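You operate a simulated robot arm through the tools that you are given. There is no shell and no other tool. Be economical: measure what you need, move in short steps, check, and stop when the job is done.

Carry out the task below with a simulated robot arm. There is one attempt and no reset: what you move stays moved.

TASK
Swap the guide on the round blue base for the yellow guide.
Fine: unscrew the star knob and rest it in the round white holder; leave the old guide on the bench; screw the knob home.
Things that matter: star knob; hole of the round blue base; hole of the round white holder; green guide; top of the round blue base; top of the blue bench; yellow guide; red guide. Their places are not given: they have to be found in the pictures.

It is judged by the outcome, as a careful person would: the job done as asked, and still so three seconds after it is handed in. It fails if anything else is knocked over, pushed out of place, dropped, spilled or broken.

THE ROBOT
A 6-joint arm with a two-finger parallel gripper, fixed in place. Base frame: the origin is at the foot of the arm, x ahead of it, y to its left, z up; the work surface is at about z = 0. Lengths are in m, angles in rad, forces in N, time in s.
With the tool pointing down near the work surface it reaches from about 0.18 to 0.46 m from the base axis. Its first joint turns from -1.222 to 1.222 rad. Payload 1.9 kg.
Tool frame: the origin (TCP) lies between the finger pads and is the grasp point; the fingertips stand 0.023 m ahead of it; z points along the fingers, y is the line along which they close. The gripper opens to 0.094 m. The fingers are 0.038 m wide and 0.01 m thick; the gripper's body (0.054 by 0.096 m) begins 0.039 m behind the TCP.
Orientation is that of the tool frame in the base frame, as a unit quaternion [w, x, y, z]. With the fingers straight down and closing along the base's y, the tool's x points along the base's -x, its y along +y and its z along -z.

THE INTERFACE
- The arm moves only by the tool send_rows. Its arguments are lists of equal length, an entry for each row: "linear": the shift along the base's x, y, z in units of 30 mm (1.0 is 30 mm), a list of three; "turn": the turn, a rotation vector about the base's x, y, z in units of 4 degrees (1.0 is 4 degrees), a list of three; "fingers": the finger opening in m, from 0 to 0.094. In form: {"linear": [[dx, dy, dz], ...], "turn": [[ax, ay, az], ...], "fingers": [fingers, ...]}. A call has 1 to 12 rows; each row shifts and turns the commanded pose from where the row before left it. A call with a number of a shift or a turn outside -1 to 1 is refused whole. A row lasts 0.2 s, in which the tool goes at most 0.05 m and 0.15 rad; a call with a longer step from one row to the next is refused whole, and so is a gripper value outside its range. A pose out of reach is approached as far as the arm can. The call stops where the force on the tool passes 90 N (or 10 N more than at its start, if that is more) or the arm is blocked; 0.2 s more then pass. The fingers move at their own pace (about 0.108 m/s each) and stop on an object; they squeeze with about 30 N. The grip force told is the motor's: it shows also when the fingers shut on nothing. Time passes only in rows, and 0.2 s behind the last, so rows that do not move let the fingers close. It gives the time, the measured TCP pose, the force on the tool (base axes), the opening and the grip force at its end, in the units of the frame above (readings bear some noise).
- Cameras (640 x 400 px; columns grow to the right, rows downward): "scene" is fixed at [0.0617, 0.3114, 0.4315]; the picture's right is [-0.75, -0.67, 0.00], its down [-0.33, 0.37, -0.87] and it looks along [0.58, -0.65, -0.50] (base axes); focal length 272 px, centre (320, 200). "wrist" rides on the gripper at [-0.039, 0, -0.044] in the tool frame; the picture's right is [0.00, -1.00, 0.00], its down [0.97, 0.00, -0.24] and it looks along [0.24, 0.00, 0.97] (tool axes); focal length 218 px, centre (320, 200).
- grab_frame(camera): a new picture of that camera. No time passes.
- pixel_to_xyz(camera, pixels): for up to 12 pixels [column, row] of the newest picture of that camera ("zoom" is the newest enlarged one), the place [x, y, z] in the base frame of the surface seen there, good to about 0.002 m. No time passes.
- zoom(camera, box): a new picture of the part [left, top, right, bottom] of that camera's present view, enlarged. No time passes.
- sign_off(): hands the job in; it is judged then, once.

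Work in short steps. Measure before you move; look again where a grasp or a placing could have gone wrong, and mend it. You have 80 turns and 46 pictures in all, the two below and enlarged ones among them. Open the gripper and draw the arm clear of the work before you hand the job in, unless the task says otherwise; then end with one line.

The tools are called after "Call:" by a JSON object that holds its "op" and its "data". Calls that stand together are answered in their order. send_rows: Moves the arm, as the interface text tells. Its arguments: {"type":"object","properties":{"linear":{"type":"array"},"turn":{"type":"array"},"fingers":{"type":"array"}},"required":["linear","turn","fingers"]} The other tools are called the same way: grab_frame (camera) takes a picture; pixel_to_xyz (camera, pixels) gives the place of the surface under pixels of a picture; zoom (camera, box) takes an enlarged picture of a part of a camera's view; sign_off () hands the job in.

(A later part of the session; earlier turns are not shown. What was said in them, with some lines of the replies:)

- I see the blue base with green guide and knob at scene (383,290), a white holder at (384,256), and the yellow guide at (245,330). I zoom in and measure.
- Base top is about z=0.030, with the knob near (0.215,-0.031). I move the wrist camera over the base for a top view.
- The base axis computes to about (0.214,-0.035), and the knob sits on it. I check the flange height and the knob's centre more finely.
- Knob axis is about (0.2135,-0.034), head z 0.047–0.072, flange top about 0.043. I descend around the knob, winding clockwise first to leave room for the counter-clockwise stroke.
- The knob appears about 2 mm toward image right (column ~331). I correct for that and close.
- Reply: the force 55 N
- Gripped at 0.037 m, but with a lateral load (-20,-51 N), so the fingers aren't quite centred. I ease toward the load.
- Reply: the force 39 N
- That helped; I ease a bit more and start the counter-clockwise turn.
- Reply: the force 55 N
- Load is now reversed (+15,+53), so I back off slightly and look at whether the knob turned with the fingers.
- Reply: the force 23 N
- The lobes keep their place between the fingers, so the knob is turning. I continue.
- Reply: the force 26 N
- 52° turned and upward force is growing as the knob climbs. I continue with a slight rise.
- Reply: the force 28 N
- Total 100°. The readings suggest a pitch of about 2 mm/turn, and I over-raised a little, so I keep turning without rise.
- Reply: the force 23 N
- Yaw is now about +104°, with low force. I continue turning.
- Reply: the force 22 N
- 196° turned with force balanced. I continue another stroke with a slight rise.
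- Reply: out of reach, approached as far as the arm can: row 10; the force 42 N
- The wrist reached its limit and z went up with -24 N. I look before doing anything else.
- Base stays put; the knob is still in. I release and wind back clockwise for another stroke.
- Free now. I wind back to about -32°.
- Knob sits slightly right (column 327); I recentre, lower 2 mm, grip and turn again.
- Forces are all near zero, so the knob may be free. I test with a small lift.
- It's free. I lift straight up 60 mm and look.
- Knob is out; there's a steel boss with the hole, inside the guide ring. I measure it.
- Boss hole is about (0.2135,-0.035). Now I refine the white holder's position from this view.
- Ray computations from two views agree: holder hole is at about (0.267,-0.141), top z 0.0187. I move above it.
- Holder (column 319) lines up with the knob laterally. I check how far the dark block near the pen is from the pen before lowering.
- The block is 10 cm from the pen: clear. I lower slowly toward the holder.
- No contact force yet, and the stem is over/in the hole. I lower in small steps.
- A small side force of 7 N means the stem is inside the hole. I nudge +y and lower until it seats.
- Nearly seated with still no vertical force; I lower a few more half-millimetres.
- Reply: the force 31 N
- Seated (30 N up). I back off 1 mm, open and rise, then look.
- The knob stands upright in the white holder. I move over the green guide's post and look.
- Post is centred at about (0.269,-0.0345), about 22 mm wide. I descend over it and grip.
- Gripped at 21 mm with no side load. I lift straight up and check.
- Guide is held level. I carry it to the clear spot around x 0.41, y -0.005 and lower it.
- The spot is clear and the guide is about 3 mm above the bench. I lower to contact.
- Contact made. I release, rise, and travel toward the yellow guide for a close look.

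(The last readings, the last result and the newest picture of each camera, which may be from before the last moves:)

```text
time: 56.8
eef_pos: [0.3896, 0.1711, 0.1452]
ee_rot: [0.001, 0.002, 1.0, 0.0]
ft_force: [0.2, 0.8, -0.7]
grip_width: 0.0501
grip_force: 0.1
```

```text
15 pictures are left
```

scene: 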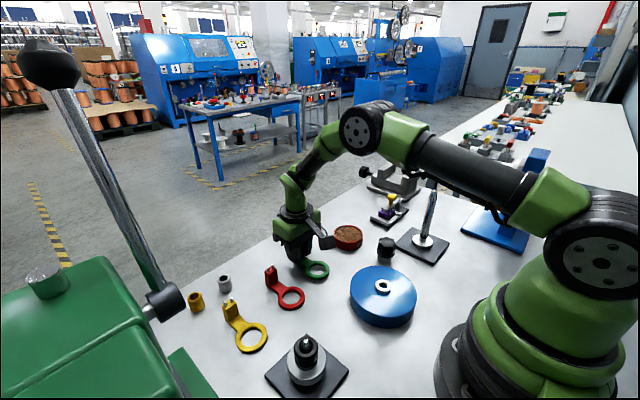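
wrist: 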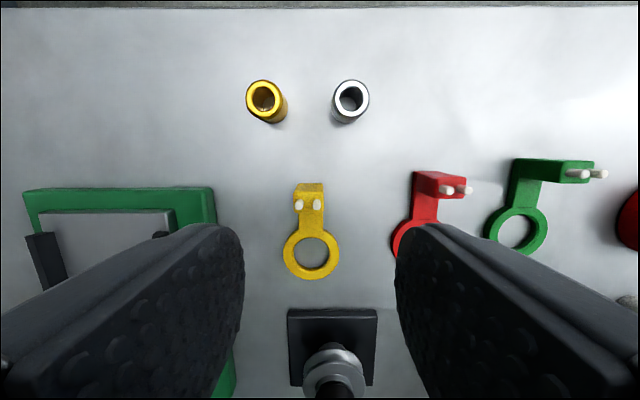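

Green guide rests fine on the bench. I zoom on the yellow guide to get its centre and yaw.

Call:
{"op": "zoom", "data": {"camera": "wrist", "box": [250, 170, 370, 290]}}

Call:
{"op": "pixel_to_xyz", "data": {"camera": "wrist", "pixels": [[287, 254], [336, 254], [311, 235], [311, 275], [310, 222], [299, 206], [316, 204], [308, 213], [303, 232], [320, 230]]}}

```text
3.33 times, centred on (310, 230) of wrist
```

zoom: 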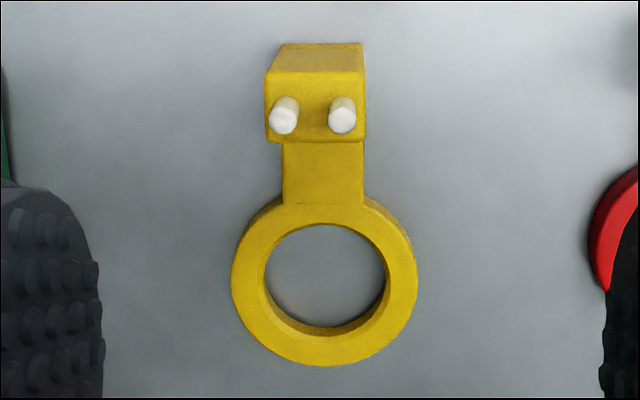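

```text
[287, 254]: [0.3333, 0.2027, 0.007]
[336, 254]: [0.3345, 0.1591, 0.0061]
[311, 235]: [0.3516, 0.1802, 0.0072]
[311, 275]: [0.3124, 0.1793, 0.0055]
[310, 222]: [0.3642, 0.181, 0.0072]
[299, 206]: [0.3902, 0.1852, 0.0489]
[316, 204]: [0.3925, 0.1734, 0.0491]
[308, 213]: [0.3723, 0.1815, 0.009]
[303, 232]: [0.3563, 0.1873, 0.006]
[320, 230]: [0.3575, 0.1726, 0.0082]
```

Yellow: ring centre about (0.333,0.179), post about (0.389,0.1795), yaw about 0. Before descending I check the height of the nearby dark stand against the gripper's side block.

Call:
{"op": "pixel_to_xyz", "data": {"camera": "scene", "pixels": [[306, 339], [306, 346], [305, 360], [325, 238], [330, 243]]}}

Call:
{"op": "zoom", "data": {"camera": "scene", "box": [180, 200, 380, 390]}}

```text
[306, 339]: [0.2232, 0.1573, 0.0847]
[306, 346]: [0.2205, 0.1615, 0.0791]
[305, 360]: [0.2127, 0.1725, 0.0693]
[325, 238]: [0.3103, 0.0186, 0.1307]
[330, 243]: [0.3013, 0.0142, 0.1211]
```

```text
2.11 times, centred on (280, 295) of scene
```

zoom: 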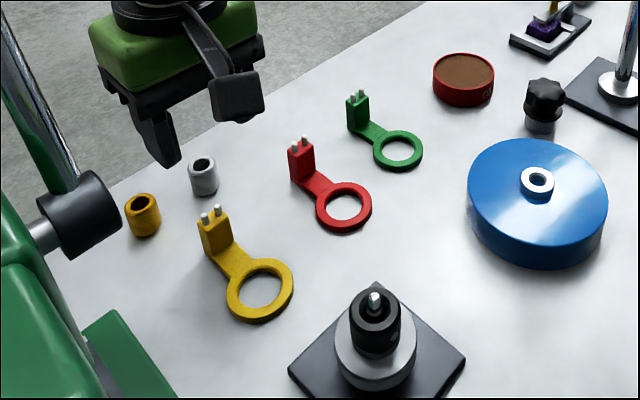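

Call:
{"op": "pixel_to_xyz", "data": {"camera": "zoom", "pixels": [[100, 215], [60, 160], [20, 40], [120, 330], [60, 185], [215, 240]]}}

```text
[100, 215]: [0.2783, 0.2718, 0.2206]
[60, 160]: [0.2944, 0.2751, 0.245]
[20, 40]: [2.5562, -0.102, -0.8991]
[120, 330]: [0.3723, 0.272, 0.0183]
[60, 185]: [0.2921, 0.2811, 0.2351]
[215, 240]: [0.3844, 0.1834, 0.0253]
```

All clear. I descend on the yellow post and grip it.

Call:
{"op": "send_rows", "data": {"linear": [[-0.03, 0.28, -0.9], [0, 0, -0.9], [0, 0, -0.9], [0, 0, -0.7], [0, 0, -0.44], [0, 0, 0], [0, 0, 0], [0, 0, 0], [0, 0, 0]], "turn": [[0, 0, 0], [0, 0, 0], [0, 0, 0], [0, 0, 0], [0, 0, 0], [0, 0, 0], [0, 0, 0], [0, 0, 0], [0, 0, 0]], "fingers": [0.05, 0.05, 0.05, 0.05, 0.05, 0.05, 0.01, 0.01, 0.01]}}

Call:
{"op": "grab_frame", "data": {"camera": "wrist"}}

```text
time: 58.8
eef_pos: [0.3896, 0.1789, 0.0314]
ee_rot: [0.001, 0.002, 1.0, 0.0]
ft_force: [-0.4, -0.1, 0.0]
grip_width: 0.0212
grip_force: 30.0
```

```text
12 pictures are left
```

wrist: 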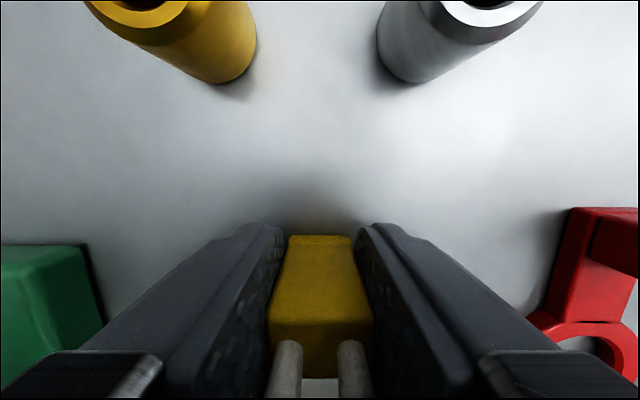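

Yellow is gripped (21 mm). From the command bookkeeping the ring must shift by (-0.1203,-0.2145) to the boss; I lift 90 mm and carry it over.

Call:
{"op": "send_rows", "data": {"linear": [[0, 0, 0.4], [0, 0, 0.8], [0, 0, 0.9], [0, 0, 0.9], [-0.501, -0.894, 0], [-0.501, -0.894, 0], [-0.501, -0.894, 0], [-0.501, -0.894, 0], [-0.501, -0.894, 0], [-0.501, -0.894, 0], [-0.501, -0.894, 0], [-0.503, -0.892, 0]], "turn": [[0, 0, 0], [0, 0, 0], [0, 0, 0], [0, 0, 0], [0, 0, 0], [0, 0, 0], [0, 0, 0], [0, 0, 0], [0, 0, 0], [0, 0, 0], [0, 0, 0], [0, 0, 0]], "fingers": [0.01, 0.01, 0.01, 0.01, 0.01, 0.01, 0.01, 0.01, 0.01, 0.01, 0.01, 0.01]}}

Call:
{"op": "send_rows", "data": {"linear": [[0, 0, -0.6], [0, 0, -0.6], [0, 0, -0.2], [0, 0, 0]], "turn": [[0, 0, 0], [0, 0, 0], [0, 0, 0], [0, 0, 0]], "fingers": [0.01, 0.01, 0.01, 0.01]}}

Call:
{"op": "zoom", "data": {"camera": "scene", "box": [340, 230, 430, 310]}}

```text
time: 61.4
eef_pos: [0.2697, -0.0355, 0.1197]
ee_rot: [0.001, 0.002, 1.0, 0.001]
ft_force: [0.1, 0.3, 0.2]
grip_width: 0.021
grip_force: 29.9
```

```text
time: 62.4
eef_pos: [0.269, -0.0358, 0.078]
ee_rot: [0.0, 0.001, 1.0, -0.001]
ft_force: [0.6, -0.2, 0.2]
grip_width: 0.0212
grip_force: 30.1
```

```text
5.00 times, centred on (385, 270) of scene
```

zoom: 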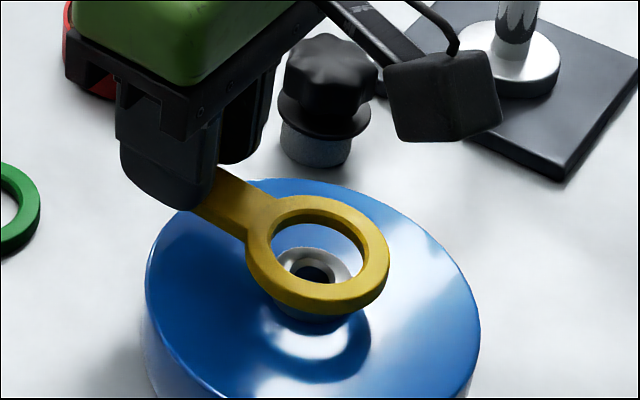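

The ring hangs just above the boss. I compare ring and boss centres by measurement.

Call:
{"op": "pixel_to_xyz", "data": {"camera": "zoom", "pixels": [[258, 250], [376, 258], [322, 203], [316, 300], [275, 215], [366, 290], [365, 215], [266, 285], [290, 268], [343, 268], [313, 254], [313, 290]]}}

```text
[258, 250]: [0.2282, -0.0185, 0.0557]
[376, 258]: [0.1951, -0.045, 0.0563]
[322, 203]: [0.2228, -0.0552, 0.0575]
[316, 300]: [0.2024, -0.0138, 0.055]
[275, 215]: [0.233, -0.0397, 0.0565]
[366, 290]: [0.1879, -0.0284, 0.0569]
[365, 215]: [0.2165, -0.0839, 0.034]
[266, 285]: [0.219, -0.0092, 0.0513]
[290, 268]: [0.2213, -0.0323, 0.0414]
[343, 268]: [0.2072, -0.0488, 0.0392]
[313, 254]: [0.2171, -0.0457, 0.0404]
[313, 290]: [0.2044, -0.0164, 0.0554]
```

Centres agree within about 1 mm; I shift slightly (+0.6,-0.3 mm) and lower gently watching the force.

Call:
{"op": "send_rows", "data": {"linear": [[0.02, -0.01, -0.15], [0, 0, -0.1], [0, 0, -0.05], [0, 0, -0.05], [0, 0, -0.05], [0, 0, 0]], "turn": [[0, 0, 0], [0, 0, 0], [0, 0, 0], [0, 0, 0], [0, 0, 0], [0, 0, 0]], "fingers": [0.01, 0.01, 0.01, 0.01, 0.01, 0.01]}}

Call:
{"op": "zoom", "data": {"camera": "scene", "box": [350, 240, 430, 310]}}

```text
time: 63.8
eef_pos: [0.2706, -0.035, 0.067]
ee_rot: [0.001, 0.002, 1.0, 0.0]
ft_force: [0.1, -0.5, -0.3]
grip_width: 0.0212
grip_force: 29.6
```

```text
5.71 times, centred on (390, 275) of scene
```

zoom: 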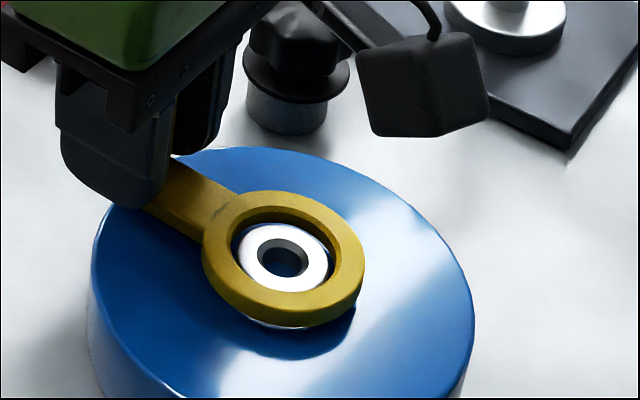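

The ring is concentric with the boss and lowering without force. I lower the remaining ~7 mm.

Call:
{"op": "send_rows", "data": {"linear": [[0, 0, -0.06], [0, 0, -0.06], [0, 0, -0.05], [0, 0, -0.03], [0, 0, 0]], "turn": [[0, 0, 0], [0, 0, 0], [0, 0, 0], [0, 0, 0], [0, 0, 0]], "fingers": [0.01, 0.01, 0.01, 0.01, 0.01]}}

```text
time: 65.0
eef_pos: [0.2714, -0.0356, 0.0607]
ee_rot: [0.001, 0.002, 1.0, 0.0]
ft_force: [-2.0, 1.1, 19.9]
grip_width: 0.0211
grip_force: 30.1
```

Seated (20 N up). I release and rise, then move above the knob holder.

Call:
{"op": "send_rows", "data": {"linear": [[0, 0, 0.02], [0, 0, 0], [0, 0, 0], [0, 0, 0.4], [0, 0, 0.8], [0, 0, 0.8], [0, 0, 0.8], [-0.02, -0.87, 0], [-0.02, -0.88, 0], [-0.02, -0.88, 0], [-0.02, -0.877, 0], [0, 0, 0]], "turn": [[0, 0, 0], [0, 0, 0], [0, 0, 0], [0, 0, 0], [0, 0, 0], [0, 0, 0], [0, 0, 0], [0, 0, 0], [0, 0, 0], [0, 0, 0], [0, 0, 0], [0, 0, 0]], "fingers": [0.02, 0.045, 0.045, 0.05, 0.06, 0.06, 0.06, 0.06, 0.06, 0.06, 0.06, 0.06]}}

Call:
{"op": "grab_frame", "data": {"camera": "scene"}}

```text
time: 67.6
eef_pos: [0.2674, -0.1402, 0.1443]
ee_rot: [0.0, 0.001, 1.0, 0.001]
ft_force: [0.6, -0.4, -0.9]
grip_width: 0.0598
grip_force: 0.0
```

```text
9 pictures are left
```

scene: 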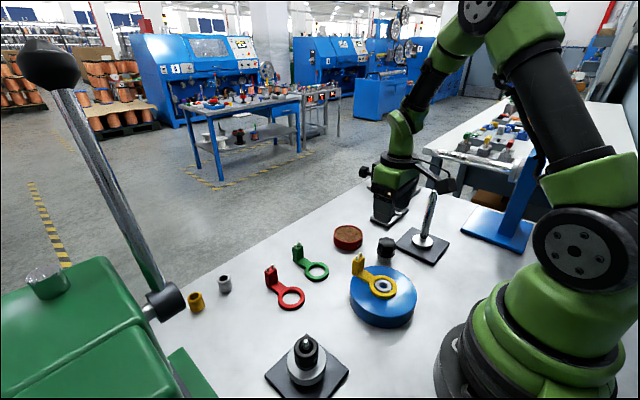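

Yellow guide sits on the base, others undisturbed, knob upright. I descend on the knob and grip.

Call:
{"op": "send_rows", "data": {"linear": [[0, 0, -0.9], [0, 0, -0.9], [0, 0, -0.8], [0, 0, -0.4], [0, 0, -0.2], [0, 0, 0], [0, 0, 0], [0, 0, 0], [0, 0, 0]], "turn": [[0, 0, 0], [0, 0, 0], [0, 0, 0], [0, 0, 0], [0, 0, 0], [0, 0, 0], [0, 0, 0], [0, 0, 0], [0, 0, 0]], "fingers": [0.06, 0.06, 0.06, 0.06, 0.06, 0.06, 0.02, 0.02, 0.02]}}

```text
time: 69.6
eef_pos: [0.2682, -0.1413, 0.0495]
ee_rot: [0.001, 0.001, 1.0, 0.0]
ft_force: [-0.9, 0.4, 0.0]
grip_width: 0.0361
grip_force: 29.7
```

Gripped cleanly. I lift out and carry it back above the boss.

Call:
{"op": "send_rows", "data": {"linear": [[0, 0, 0.2], [0, 0, 0.4], [0, 0, 0.8], [0, 0, 0.8], [0, 0, 0.8], [-0.45, 0.875, 0], [-0.45, 0.875, 0], [-0.45, 0.875, 0], [-0.45, 0.877, 0], [0, 0, 0]], "turn": [[0, 0, 0], [0, 0, 0], [0, 0, 0], [0, 0, 0], [0, 0, 0], [0, 0, 0], [0, 0, 0], [0, 0, 0], [0, 0, 0], [0, 0, 1]], "fingers": [0.02, 0.02, 0.02, 0.02, 0.02, 0.02, 0.02, 0.02, 0.02, 0.02]}}

Call:
{"op": "send_rows", "data": {"linear": [[0, 0, 0], [0, 0, 0], [0, 0, 0], [0, 0, 0], [0, 0, 0], [0, 0, 0], [0, 0, 0], [0, 0, 0], [0, 0, 0], [0, 0, 0], [0, 0, 0], [0, 0, 0]], "turn": [[0, 0, 1], [0, 0, 1], [0, 0, 1], [0, 0, 1], [0, 0, 1], [0, 0, 1], [0, 0, 1], [0, 0, 1], [0, 0, 1], [0, 0, 1], [0, 0, 1], [0, 0, 1]], "fingers": [0.02, 0.02, 0.02, 0.02, 0.02, 0.02, 0.02, 0.02, 0.02, 0.02, 0.02, 0.02]}}

Call:
{"op": "send_rows", "data": {"linear": [[0, 0, 0], [0, 0, 0], [0, 0, 0], [0, 0, 0], [0, 0, 0], [0, 0, 0], [0, 0, 0], [0, 0, 0], [0, 0, 0], [0, 0, 0], [0, 0, 0], [0, 0, 0]], "turn": [[0, 0, 1], [0, 0, 1], [0, 0, 1], [0, 0, 1], [0, 0, 1], [0, 0, 1], [0, 0, 1], [0, 0, 1], [0, 0, 1], [0, 0, 1], [0, 0, 1], [0, 0, 1]], "fingers": [0.02, 0.02, 0.02, 0.02, 0.02, 0.02, 0.02, 0.02, 0.02, 0.02, 0.02, 0.02]}}

Call:
{"op": "send_rows", "data": {"linear": [[0, 0, 0], [0, 0, 0], [0, 0, 0], [0, 0, 0], [0, 0, 0], [0, 0, 0], [0, 0, 0], [0, 0, 0], [0, 0, 0], [0, 0, 0], [0, 0, 0], [0, 0, 0]], "turn": [[0, 0, 1], [0, 0, 1], [0, 0, 1], [0, 0, 1], [0, 0, 1], [0, 0, 1], [0, 0, 1], [0, 0, 1], [0, 0, 1], [0, 0, 1], [0, 0, 1], [0, 0, 1]], "fingers": [0.02, 0.02, 0.02, 0.02, 0.02, 0.02, 0.02, 0.02, 0.02, 0.02, 0.02, 0.02]}}

Call:
{"op": "send_rows", "data": {"linear": [[0, 0, 0], [0, 0, 0], [0, 0, 0], [0, 0, 0], [0, 0, 0], [0, 0, 0], [0, 0, 0], [0, 0, 0]], "turn": [[0, 0, 1], [0, 0, 1], [0, 0, 1], [0, 0, 1], [0, 0, 1], [0, 0, 1], [0, 0, 1], [0, 0, 1]], "fingers": [0.02, 0.02, 0.02, 0.02, 0.02, 0.02, 0.02, 0.02]}}

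Call:
{"op": "zoom", "data": {"camera": "scene", "box": [330, 210, 450, 310]}}

```text
time: 71.8
eef_pos: [0.2134, -0.0348, 0.1402]
ee_rot: [0.001, -0.033, 0.999, 0.0]
ft_force: [1.1, 0.2, 0.6]
grip_width: 0.0358
grip_force: 29.9
```

```text
time: 74.4
eef_pos: [0.2134, -0.0356, 0.1384]
ee_rot: [0.001, -0.437, 0.899, 0.0]
ft_force: [-0.3, 0.0, -0.4]
grip_width: 0.0359
grip_force: 29.1
```

```text
time: 77.0
eef_pos: [0.2137, -0.0344, 0.1392]
ee_rot: [0.0, 0.766, -0.643, 0.0]
ft_force: [1.1, -0.3, -0.6]
grip_width: 0.036
grip_force: 29.8
```

```text
time: 79.6
eef_pos: [0.2124, -0.036, 0.138]
ee_rot: [0.0, 0.961, -0.277, -0.001]
ft_force: [0.7, 0.5, 0.8]
grip_width: 0.0357
grip_force: 29.9
```

```text
time: 81.4
eef_pos: [0.1963, -0.0085, 0.1112]
ee_rot: [0.005, 1.0, -0.001, 0.001]
ft_force: [-0.4, -0.7, -0.2]
grip_width: 0.0357
grip_force: 30.1
out of reach, approached as far as the arm can: row 4, 5, 6, 7, 8
```

```text
4.00 times, centred on (390, 260) of scene
```

zoom: 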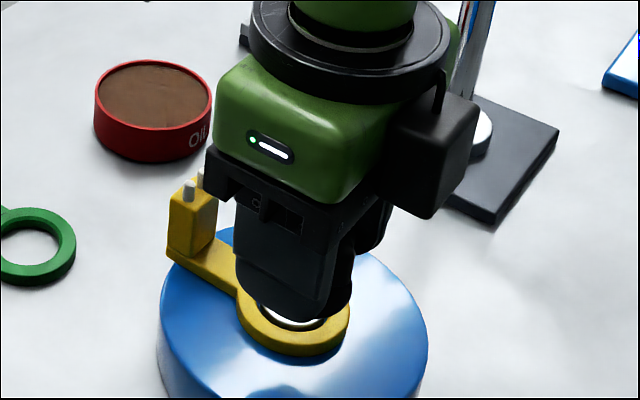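

Beyond about 165° it's out of reach, so I turn back 20° and check that the pose recovers.

Call:
{"op": "send_rows", "data": {"linear": [[0, 0, 0], [0, 0, 0], [0, 0, 0], [0, 0, 0], [0, 0, 0], [0, 0, 0], [0, 0, 0]], "turn": [[0, 0, -1], [0, 0, -1], [0, 0, -1], [0, 0, -1], [0, 0, -1], [0, 0, -1], [0, 0, 0]], "fingers": [0.02, 0.02, 0.02, 0.02, 0.02, 0.02, 0.02]}}

```text
time: 83.0
eef_pos: [0.1954, -0.0101, 0.1123]
ee_rot: [-0.001, 0.978, -0.211, -0.001]
ft_force: [0.0, -0.8, -1.6]
grip_width: 0.0358
grip_force: 29.6
```

The commanded pose slid; I move back over the boss by measured values and take extra readings.

Call:
{"op": "send_rows", "data": {"linear": [[0.288, -0.43, 0], [0.289, -0.433, 0], [0, 0, 0]], "turn": [[0, 0, 0], [0, 0, 0], [0, 0, 0]], "fingers": [0.02, 0.02, 0.02]}}

Call:
{"op": "send_rows", "data": {"linear": [[0, 0, 0]], "turn": [[0, 0, 0]], "fingers": [0.02]}}

Call:
{"op": "send_rows", "data": {"linear": [[0, 0, 0]], "turn": [[0, 0, 0]], "fingers": [0.02]}}

```text
time: 83.8
eef_pos: [0.2147, -0.0344, 0.1109]
ee_rot: [0.0, 0.978, -0.21, -0.001]
ft_force: [0.2, 0.2, -0.8]
grip_width: 0.0361
grip_force: 29.7
```

```text
time: 84.2
eef_pos: [0.2139, -0.0351, 0.1123]
ee_rot: [0.001, 0.978, -0.21, -0.001]
ft_force: [0.2, 0.3, -0.3]
grip_width: 0.036
grip_force: 30.0
```

```text
time: 84.6
eef_pos: [0.2145, -0.0345, 0.1104]
ee_rot: [0.001, 0.978, -0.209, -0.001]
ft_force: [-0.3, 0.0, 0.1]
grip_width: 0.0359
grip_force: 29.8
```

Average is (0.2144,-0.0347), so I correct by about 1 mm and lower toward the boss until contact.

Call:
{"op": "send_rows", "data": {"linear": [[-0.04, -0.023, -0.4], [0, 0, -0.4], [0, 0, -0.2], [0, 0, -0.1], [0, 0, 0]], "turn": [[0, 0, 0], [0, 0, 0], [0, 0, 0], [0, 0, 0], [0, 0, 0]], "fingers": [0.02, 0.02, 0.02, 0.02, 0.02]}}

Call:
{"op": "zoom", "data": {"camera": "scene", "box": [350, 240, 430, 310]}}

```text
time: 85.8
eef_pos: [0.2127, -0.0362, 0.0797]
ee_rot: [0.0, 0.978, -0.209, -0.001]
ft_force: [0.3, 0.4, -0.7]
grip_width: 0.0361
grip_force: 30.1
```

```text
5.71 times, centred on (390, 275) of scene
```

zoom: 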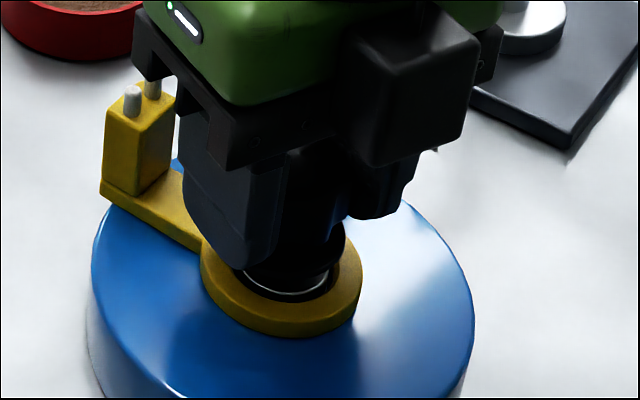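

The flange is about 6 mm above the ring and centred. I lower slowly until light contact.

Call:
{"op": "send_rows", "data": {"linear": [[0, 0, -0.05], [0, 0, -0.05], [0, 0, -0.04], [0, 0, -0.03], [0, 0, 0]], "turn": [[0, 0, 0], [0, 0, 0], [0, 0, 0], [0, 0, 0], [0, 0, 0]], "fingers": [0.02, 0.02, 0.02, 0.02, 0.02]}}

```text
time: 87.0
eef_pos: [0.2124, -0.0355, 0.0734]
ee_rot: [-0.001, 0.978, -0.209, -0.001]
ft_force: [-7.4, -4.1, 0.1]
grip_width: 0.0359
grip_force: 30.0
```

Light side contact, so the stem is in the hole. I nudge and lower to the thread start.

Call:
{"op": "send_rows", "data": {"linear": [[-0.01, -0.006, -0.025], [0, 0, -0.02], [0, 0, 0]], "turn": [[0, 0, 0], [0, 0, 0], [0, 0, 0]], "fingers": [0.02, 0.02, 0.02]}}

```text
time: 87.8
eef_pos: [0.2112, -0.035, 0.072]
ee_rot: [0.0, 0.977, -0.212, -0.004]
ft_force: [-29.4, -16.4, 0.7]
grip_width: 0.0361
grip_force: 30.2
```

Side load grew (-29,-16), so the axis lies toward -x,-y. I ease that way.

Call:
{"op": "send_rows", "data": {"linear": [[-0.035, -0.02, 0], [0, 0, 0]], "turn": [[0, 0, 0], [0, 0, 0]], "fingers": [0.02, 0.02]}}

```text
time: 88.4
eef_pos: [0.2112, -0.0356, 0.0721]
ee_rot: [-0.001, 0.978, -0.209, -0.002]
ft_force: [-16.5, 15.2, -1.1]
grip_width: 0.036
grip_force: 30.1
```

Call:
{"op": "send_rows", "data": {"linear": [[-0.02, 0.012, -0.02], [0, 0, 0], [0, 0, 0], [0, 0, 0], [0, 0, 0], [0, 0, 0], [0, 0, 0]], "turn": [[0, 0, 0], [0, 0, 0], [0, 0, -1], [0, 0, -1], [0, 0, -1], [0, 0, -1], [0, 0, -1]], "fingers": [0.02, 0.02, 0.02, 0.02, 0.02, 0.02, 0.02]}}

```text
time: 90.0
eef_pos: [0.2118, -0.0357, 0.0723]
ee_rot: [-0.001, 0.927, -0.376, 0.0]
ft_force: [-1.4, 43.6, 0.0]
grip_width: 0.0361
grip_force: 30.1
```

Turning with no vertical load but +43 N in y; I recentre in y and continue clockwise.

Call:
{"op": "send_rows", "data": {"linear": [[0, 0.045, 0], [0, 0, 0], [0, 0, -0.003], [0, 0, -0.003], [0, 0, -0.003], [0, 0, -0.003], [0, 0, 0], [0, 0, 0]], "turn": [[0, 0, 0], [0, 0, -1], [0, 0, -1], [0, 0, -1], [0, 0, -1], [0, 0, -1], [0, 0, -1], [0, 0, -1]], "fingers": [0.02, 0.02, 0.02, 0.02, 0.02, 0.02, 0.02, 0.02]}}

```text
time: 91.8
eef_pos: [0.2103, -0.0337, 0.071]
ee_rot: [-0.001, 0.807, -0.59, 0.001]
ft_force: [-2.6, -33.0, -0.2]
grip_width: 0.0361
grip_force: 29.8
```

I ease y back a bit and look at the flange gap.

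Call:
{"op": "send_rows", "data": {"linear": [[0, -0.02, -0.01], [0, 0, 0]], "turn": [[0, 0, 0], [0, 0, 0]], "fingers": [0.02, 0.02]}}

Call:
{"op": "zoom", "data": {"camera": "scene", "box": [360, 260, 410, 305]}}

```text
time: 92.4
eef_pos: [0.2111, -0.0348, 0.072]
ee_rot: [0.0, 0.809, -0.588, 0.0]
ft_force: [5.4, 5.2, 0.3]
grip_width: 0.0359
grip_force: 29.8
```

```text
8.89 times, centred on (385, 282) of scene
```

zoom: 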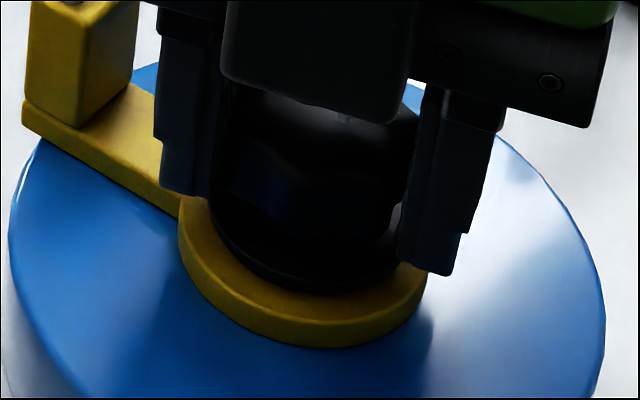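

Forces are small and the flange is close to the ring. I continue clockwise.

Call:
{"op": "send_rows", "data": {"linear": [[0, 0, -0.003], [0, 0, -0.003], [0, 0, -0.003], [0, 0, 0], [0, 0, 0], [0, 0, 0], [0, 0, 0], [0, 0, 0], [0, 0, 0], [0, 0, 0]], "turn": [[0, 0, -1], [0, 0, -1], [0, 0, -1], [0, 0, -1], [0, 0, -1], [0, 0, -1], [0, 0, -1], [0, 0, -1], [0, 0, -1], [0, 0, -1]], "fingers": [0.02, 0.02, 0.02, 0.02, 0.02, 0.02, 0.02, 0.02, 0.02, 0.02]}}

```text
time: 94.6
eef_pos: [0.2109, -0.0339, 0.0719]
ee_rot: [0.001, -0.557, 0.831, 0.0]
ft_force: [16.0, 27.9, 0.5]
grip_width: 0.036
grip_force: 29.2
```

Recentre slightly, press down a little and continue clockwise.

Call:
{"op": "send_rows", "data": {"linear": [[0.01, 0.018, -0.015], [0, 0, -0.015], [0, 0, 0], [0, 0, 0], [0, 0, 0], [0, 0, 0], [0, 0, 0], [0, 0, 0], [0, 0, 0], [0, 0, 0]], "turn": [[0, 0, -1], [0, 0, -1], [0, 0, -1], [0, 0, -1], [0, 0, -1], [0, 0, -1], [0, 0, -1], [0, 0, -1], [0, 0, -1], [0, 0, -1]], "fingers": [0.02, 0.02, 0.02, 0.02, 0.02, 0.02, 0.02, 0.02, 0.02, 0.02]}}

```text
time: 96.8
eef_pos: [0.2116, -0.0343, 0.0701]
ee_rot: [0.001, -0.239, 0.971, 0.0]
ft_force: [14.3, 4.0, 2.0]
grip_width: 0.0359
grip_force: 29.8
```

124° so far, with forces low. I continue.

Call:
{"op": "send_rows", "data": {"linear": [[0.015, 0, -0.005], [0, 0, -0.005], [0, 0, -0.005], [0, 0, 0], [0, 0, 0], [0, 0, 0], [0, 0, 0], [0, 0, 0], [0, 0, 0], [0, 0, 0], [0, 0, 0], [0, 0, 0]], "turn": [[0, 0, -1], [0, 0, -1], [0, 0, -1], [0, 0, -1], [0, 0, -1], [0, 0, -1], [0, 0, -1], [0, 0, -1], [0, 0, -1], [0, 0, -1], [0, 0, -1], [0, 0, -1]], "fingers": [0.02, 0.02, 0.02, 0.02, 0.02, 0.02, 0.02, 0.02, 0.02, 0.02, 0.02, 0.02]}}

```text
time: 99.4
eef_pos: [0.2117, -0.0339, 0.0693]
ee_rot: [0.001, 0.176, 0.984, 0.0]
ft_force: [18.1, 43.8, 1.6]
grip_width: 0.0361
grip_force: 30.3
```

172°. I recentre in y and continue.

Call:
{"op": "send_rows", "data": {"linear": [[0.01, 0.03, 0], [0, 0, -0.003], [0, 0, -0.003], [0, 0, -0.003], [0, 0, 0], [0, 0, 0], [0, 0, 0], [0, 0, 0], [0, 0, 0], [0, 0, 0], [0, 0, 0], [0, 0, 0]], "turn": [[0, 0, -1], [0, 0, -1], [0, 0, -1], [0, 0, -1], [0, 0, -1], [0, 0, -1], [0, 0, -1], [0, 0, -1], [0, 0, -1], [0, 0, -1], [0, 0, -1], [0, 0, -1]], "fingers": [0.02, 0.02, 0.02, 0.02, 0.02, 0.02, 0.02, 0.02, 0.02, 0.02, 0.02, 0.02]}}

Call:
{"op": "grab_frame", "data": {"camera": "wrist"}}

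```text
time: 102.0
eef_pos: [0.2123, -0.034, 0.069]
ee_rot: [0.001, 0.562, 0.827, -0.001]
ft_force: [13.8, -29.7, 3.0]
grip_width: 0.0361
grip_force: 29.4
```

```text
5 pictures are left
```

wrist: 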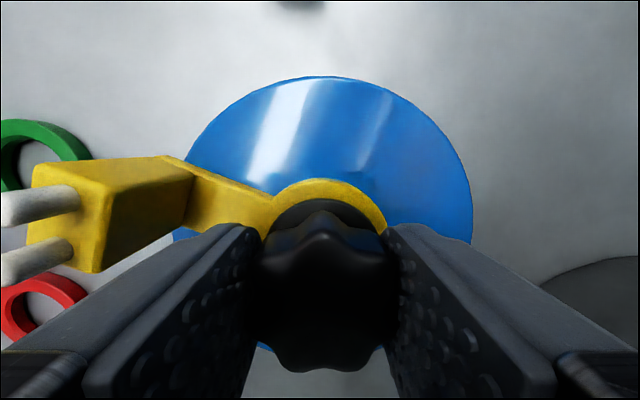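

220°. The guide keeps its direction; I ease y and turn further until it tightens.

Call:
{"op": "send_rows", "data": {"linear": [[0.01, -0.018, 0], [0, 0, -0.003], [0, 0, -0.003], [0, 0, 0], [0, 0, 0], [0, 0, 0], [0, 0, 0], [0, 0, 0], [0, 0, 0], [0, 0, 0]], "turn": [[0, 0, -1], [0, 0, -1], [0, 0, -1], [0, 0, -1], [0, 0, -1], [0, 0, -1], [0, 0, -1], [0, 0, -1], [0, 0, -1], [0, 0, -1]], "fingers": [0.02, 0.02, 0.02, 0.02, 0.02, 0.02, 0.02, 0.02, 0.02, 0.02]}}

```text
time: 104.2
eef_pos: [0.213, -0.0359, 0.0705]
ee_rot: [0.002, 0.811, 0.585, 0.0]
ft_force: [21.0, 0.7, 14.5]
grip_width: 0.0362
grip_force: 30.0
```

Upward force is appearing (14 N), so it's likely reaching home. I turn a bit more to see whether it resists.

Call:
{"op": "send_rows", "data": {"linear": [[0.01, 0, 0], [0, 0, 0], [0, 0, 0], [0, 0, 0], [0, 0, 0], [0, 0, 0]], "turn": [[0, 0, -1], [0, 0, -1], [0, 0, -1], [0, 0, -1], [0, 0, -1], [0, 0, -1]], "fingers": [0.02, 0.02, 0.02, 0.02, 0.02, 0.02]}}

Call:
{"op": "grab_frame", "data": {"camera": "wrist"}}

```text
time: 105.6
eef_pos: [0.2122, -0.0337, 0.0692]
ee_rot: [-0.001, 0.915, 0.404, -0.001]
ft_force: [13.7, -4.4, -4.6]
grip_width: 0.0364
grip_force: 30.2
```

```text
4 pictures are left
```

wrist: 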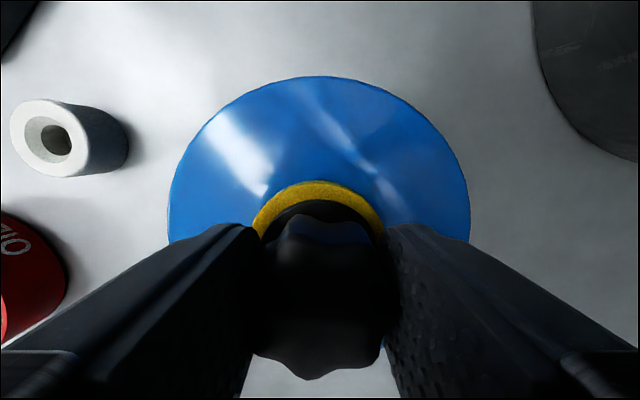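

Lobes shifted relative to the fingers (tilted pattern), suggesting the knob is resisting. One more short turn to confirm.

Call:
{"op": "send_rows", "data": {"linear": [[0.005, 0, 0], [0, 0, 0], [0, 0, 0], [0, 0, 0], [0, 0, 0], [0, 0, 0]], "turn": [[0, 0, -1], [0, 0, -1], [0, 0, -1], [0, 0, -1], [0, 0, -1], [0, 0, 0]], "fingers": [0.02, 0.02, 0.02, 0.02, 0.02, 0.02]}}

Call:
{"op": "grab_frame", "data": {"camera": "wrist"}}

```text
time: 107.0
eef_pos: [0.2138, -0.0338, 0.0689]
ee_rot: [0.001, 0.971, 0.239, 0.001]
ft_force: [12.7, -10.7, -0.1]
grip_width: 0.0365
grip_force: 29.6
```

```text
3 pictures are left
```

wrist: 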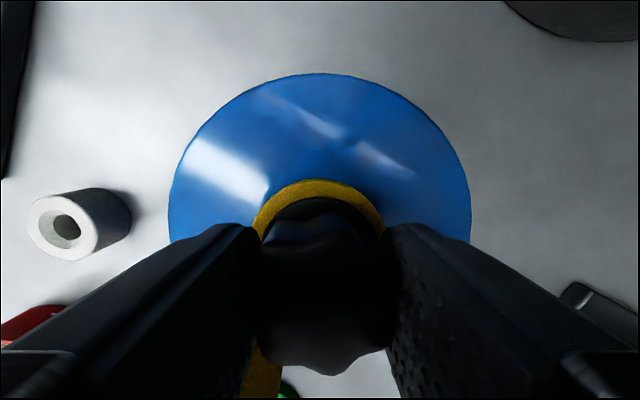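

The lobe moved ~25 px relative to the fingers, matching the 20° turn: the knob is home and the fingers slip. I release and rise clear.

Call:
{"op": "send_rows", "data": {"linear": [[0, 0, 0], [0, 0, 0], [0, 0, 0.3], [0, 0, 0.6], [0, 0, 0.9], [0, 0, 0.9], [0, 0, 0.9], [0.5, 0, 0.9], [0.8, 0, 0.5], [0.8, 0, 0], [0.8, 0, 0], [0, 0, 0]], "turn": [[0, 0, 0], [0, 0, 0], [0, 0, 0], [0, 0, 0], [0, 0, 0], [0, 0, 0], [0, 0, 0], [0, 0, 0], [0, 0, 0], [0, 0, 0], [0, 0, 0], [0, 0, 0]], "fingers": [0.06, 0.06, 0.06, 0.06, 0.06, 0.06, 0.06, 0.06, 0.06, 0.06, 0.06, 0.06]}}

Call:
{"op": "grab_frame", "data": {"camera": "scene"}}

Call:
{"op": "zoom", "data": {"camera": "scene", "box": [340, 240, 430, 310]}}

```text
time: 109.6
eef_pos: [0.2991, -0.0342, 0.2191]
ee_rot: [0.001, 0.971, 0.24, -0.001]
ft_force: [1.0, 0.7, -0.1]
grip_width: 0.06
grip_force: 0.1
```

```text
2 pictures are left
```

scene: 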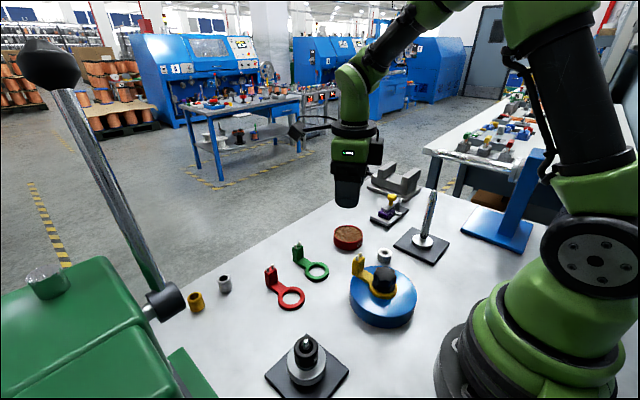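

```text
5.71 times, centred on (385, 275) of scene
```

zoom: 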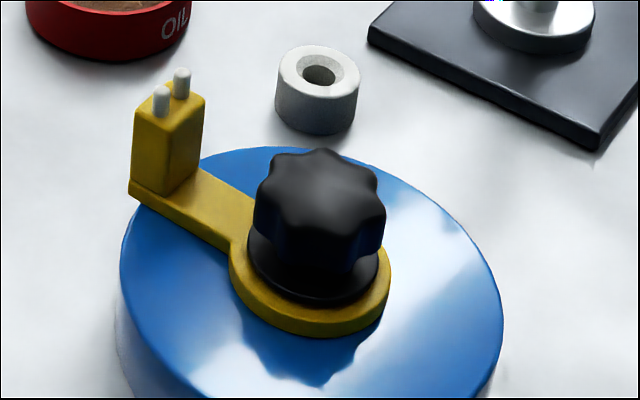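

The flange sits flush on the yellow ring, same as originally, and everything else is in place. One last height check.

Call:
{"op": "pixel_to_xyz", "data": {"camera": "zoom", "pixels": [[315, 190], [300, 180], [335, 200], [320, 210]]}}

```text
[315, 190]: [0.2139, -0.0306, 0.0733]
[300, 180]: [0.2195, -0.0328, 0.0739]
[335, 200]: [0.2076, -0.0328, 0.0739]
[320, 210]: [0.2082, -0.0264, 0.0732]
```

Call:
{"op": "sign_off", "data": {}}

```text
The job is handed in.
```

The yellow guide is now on the round blue base with the star knob screwed home on top. The green guide is lying on the bench, and the gripper is open and clear of the work.
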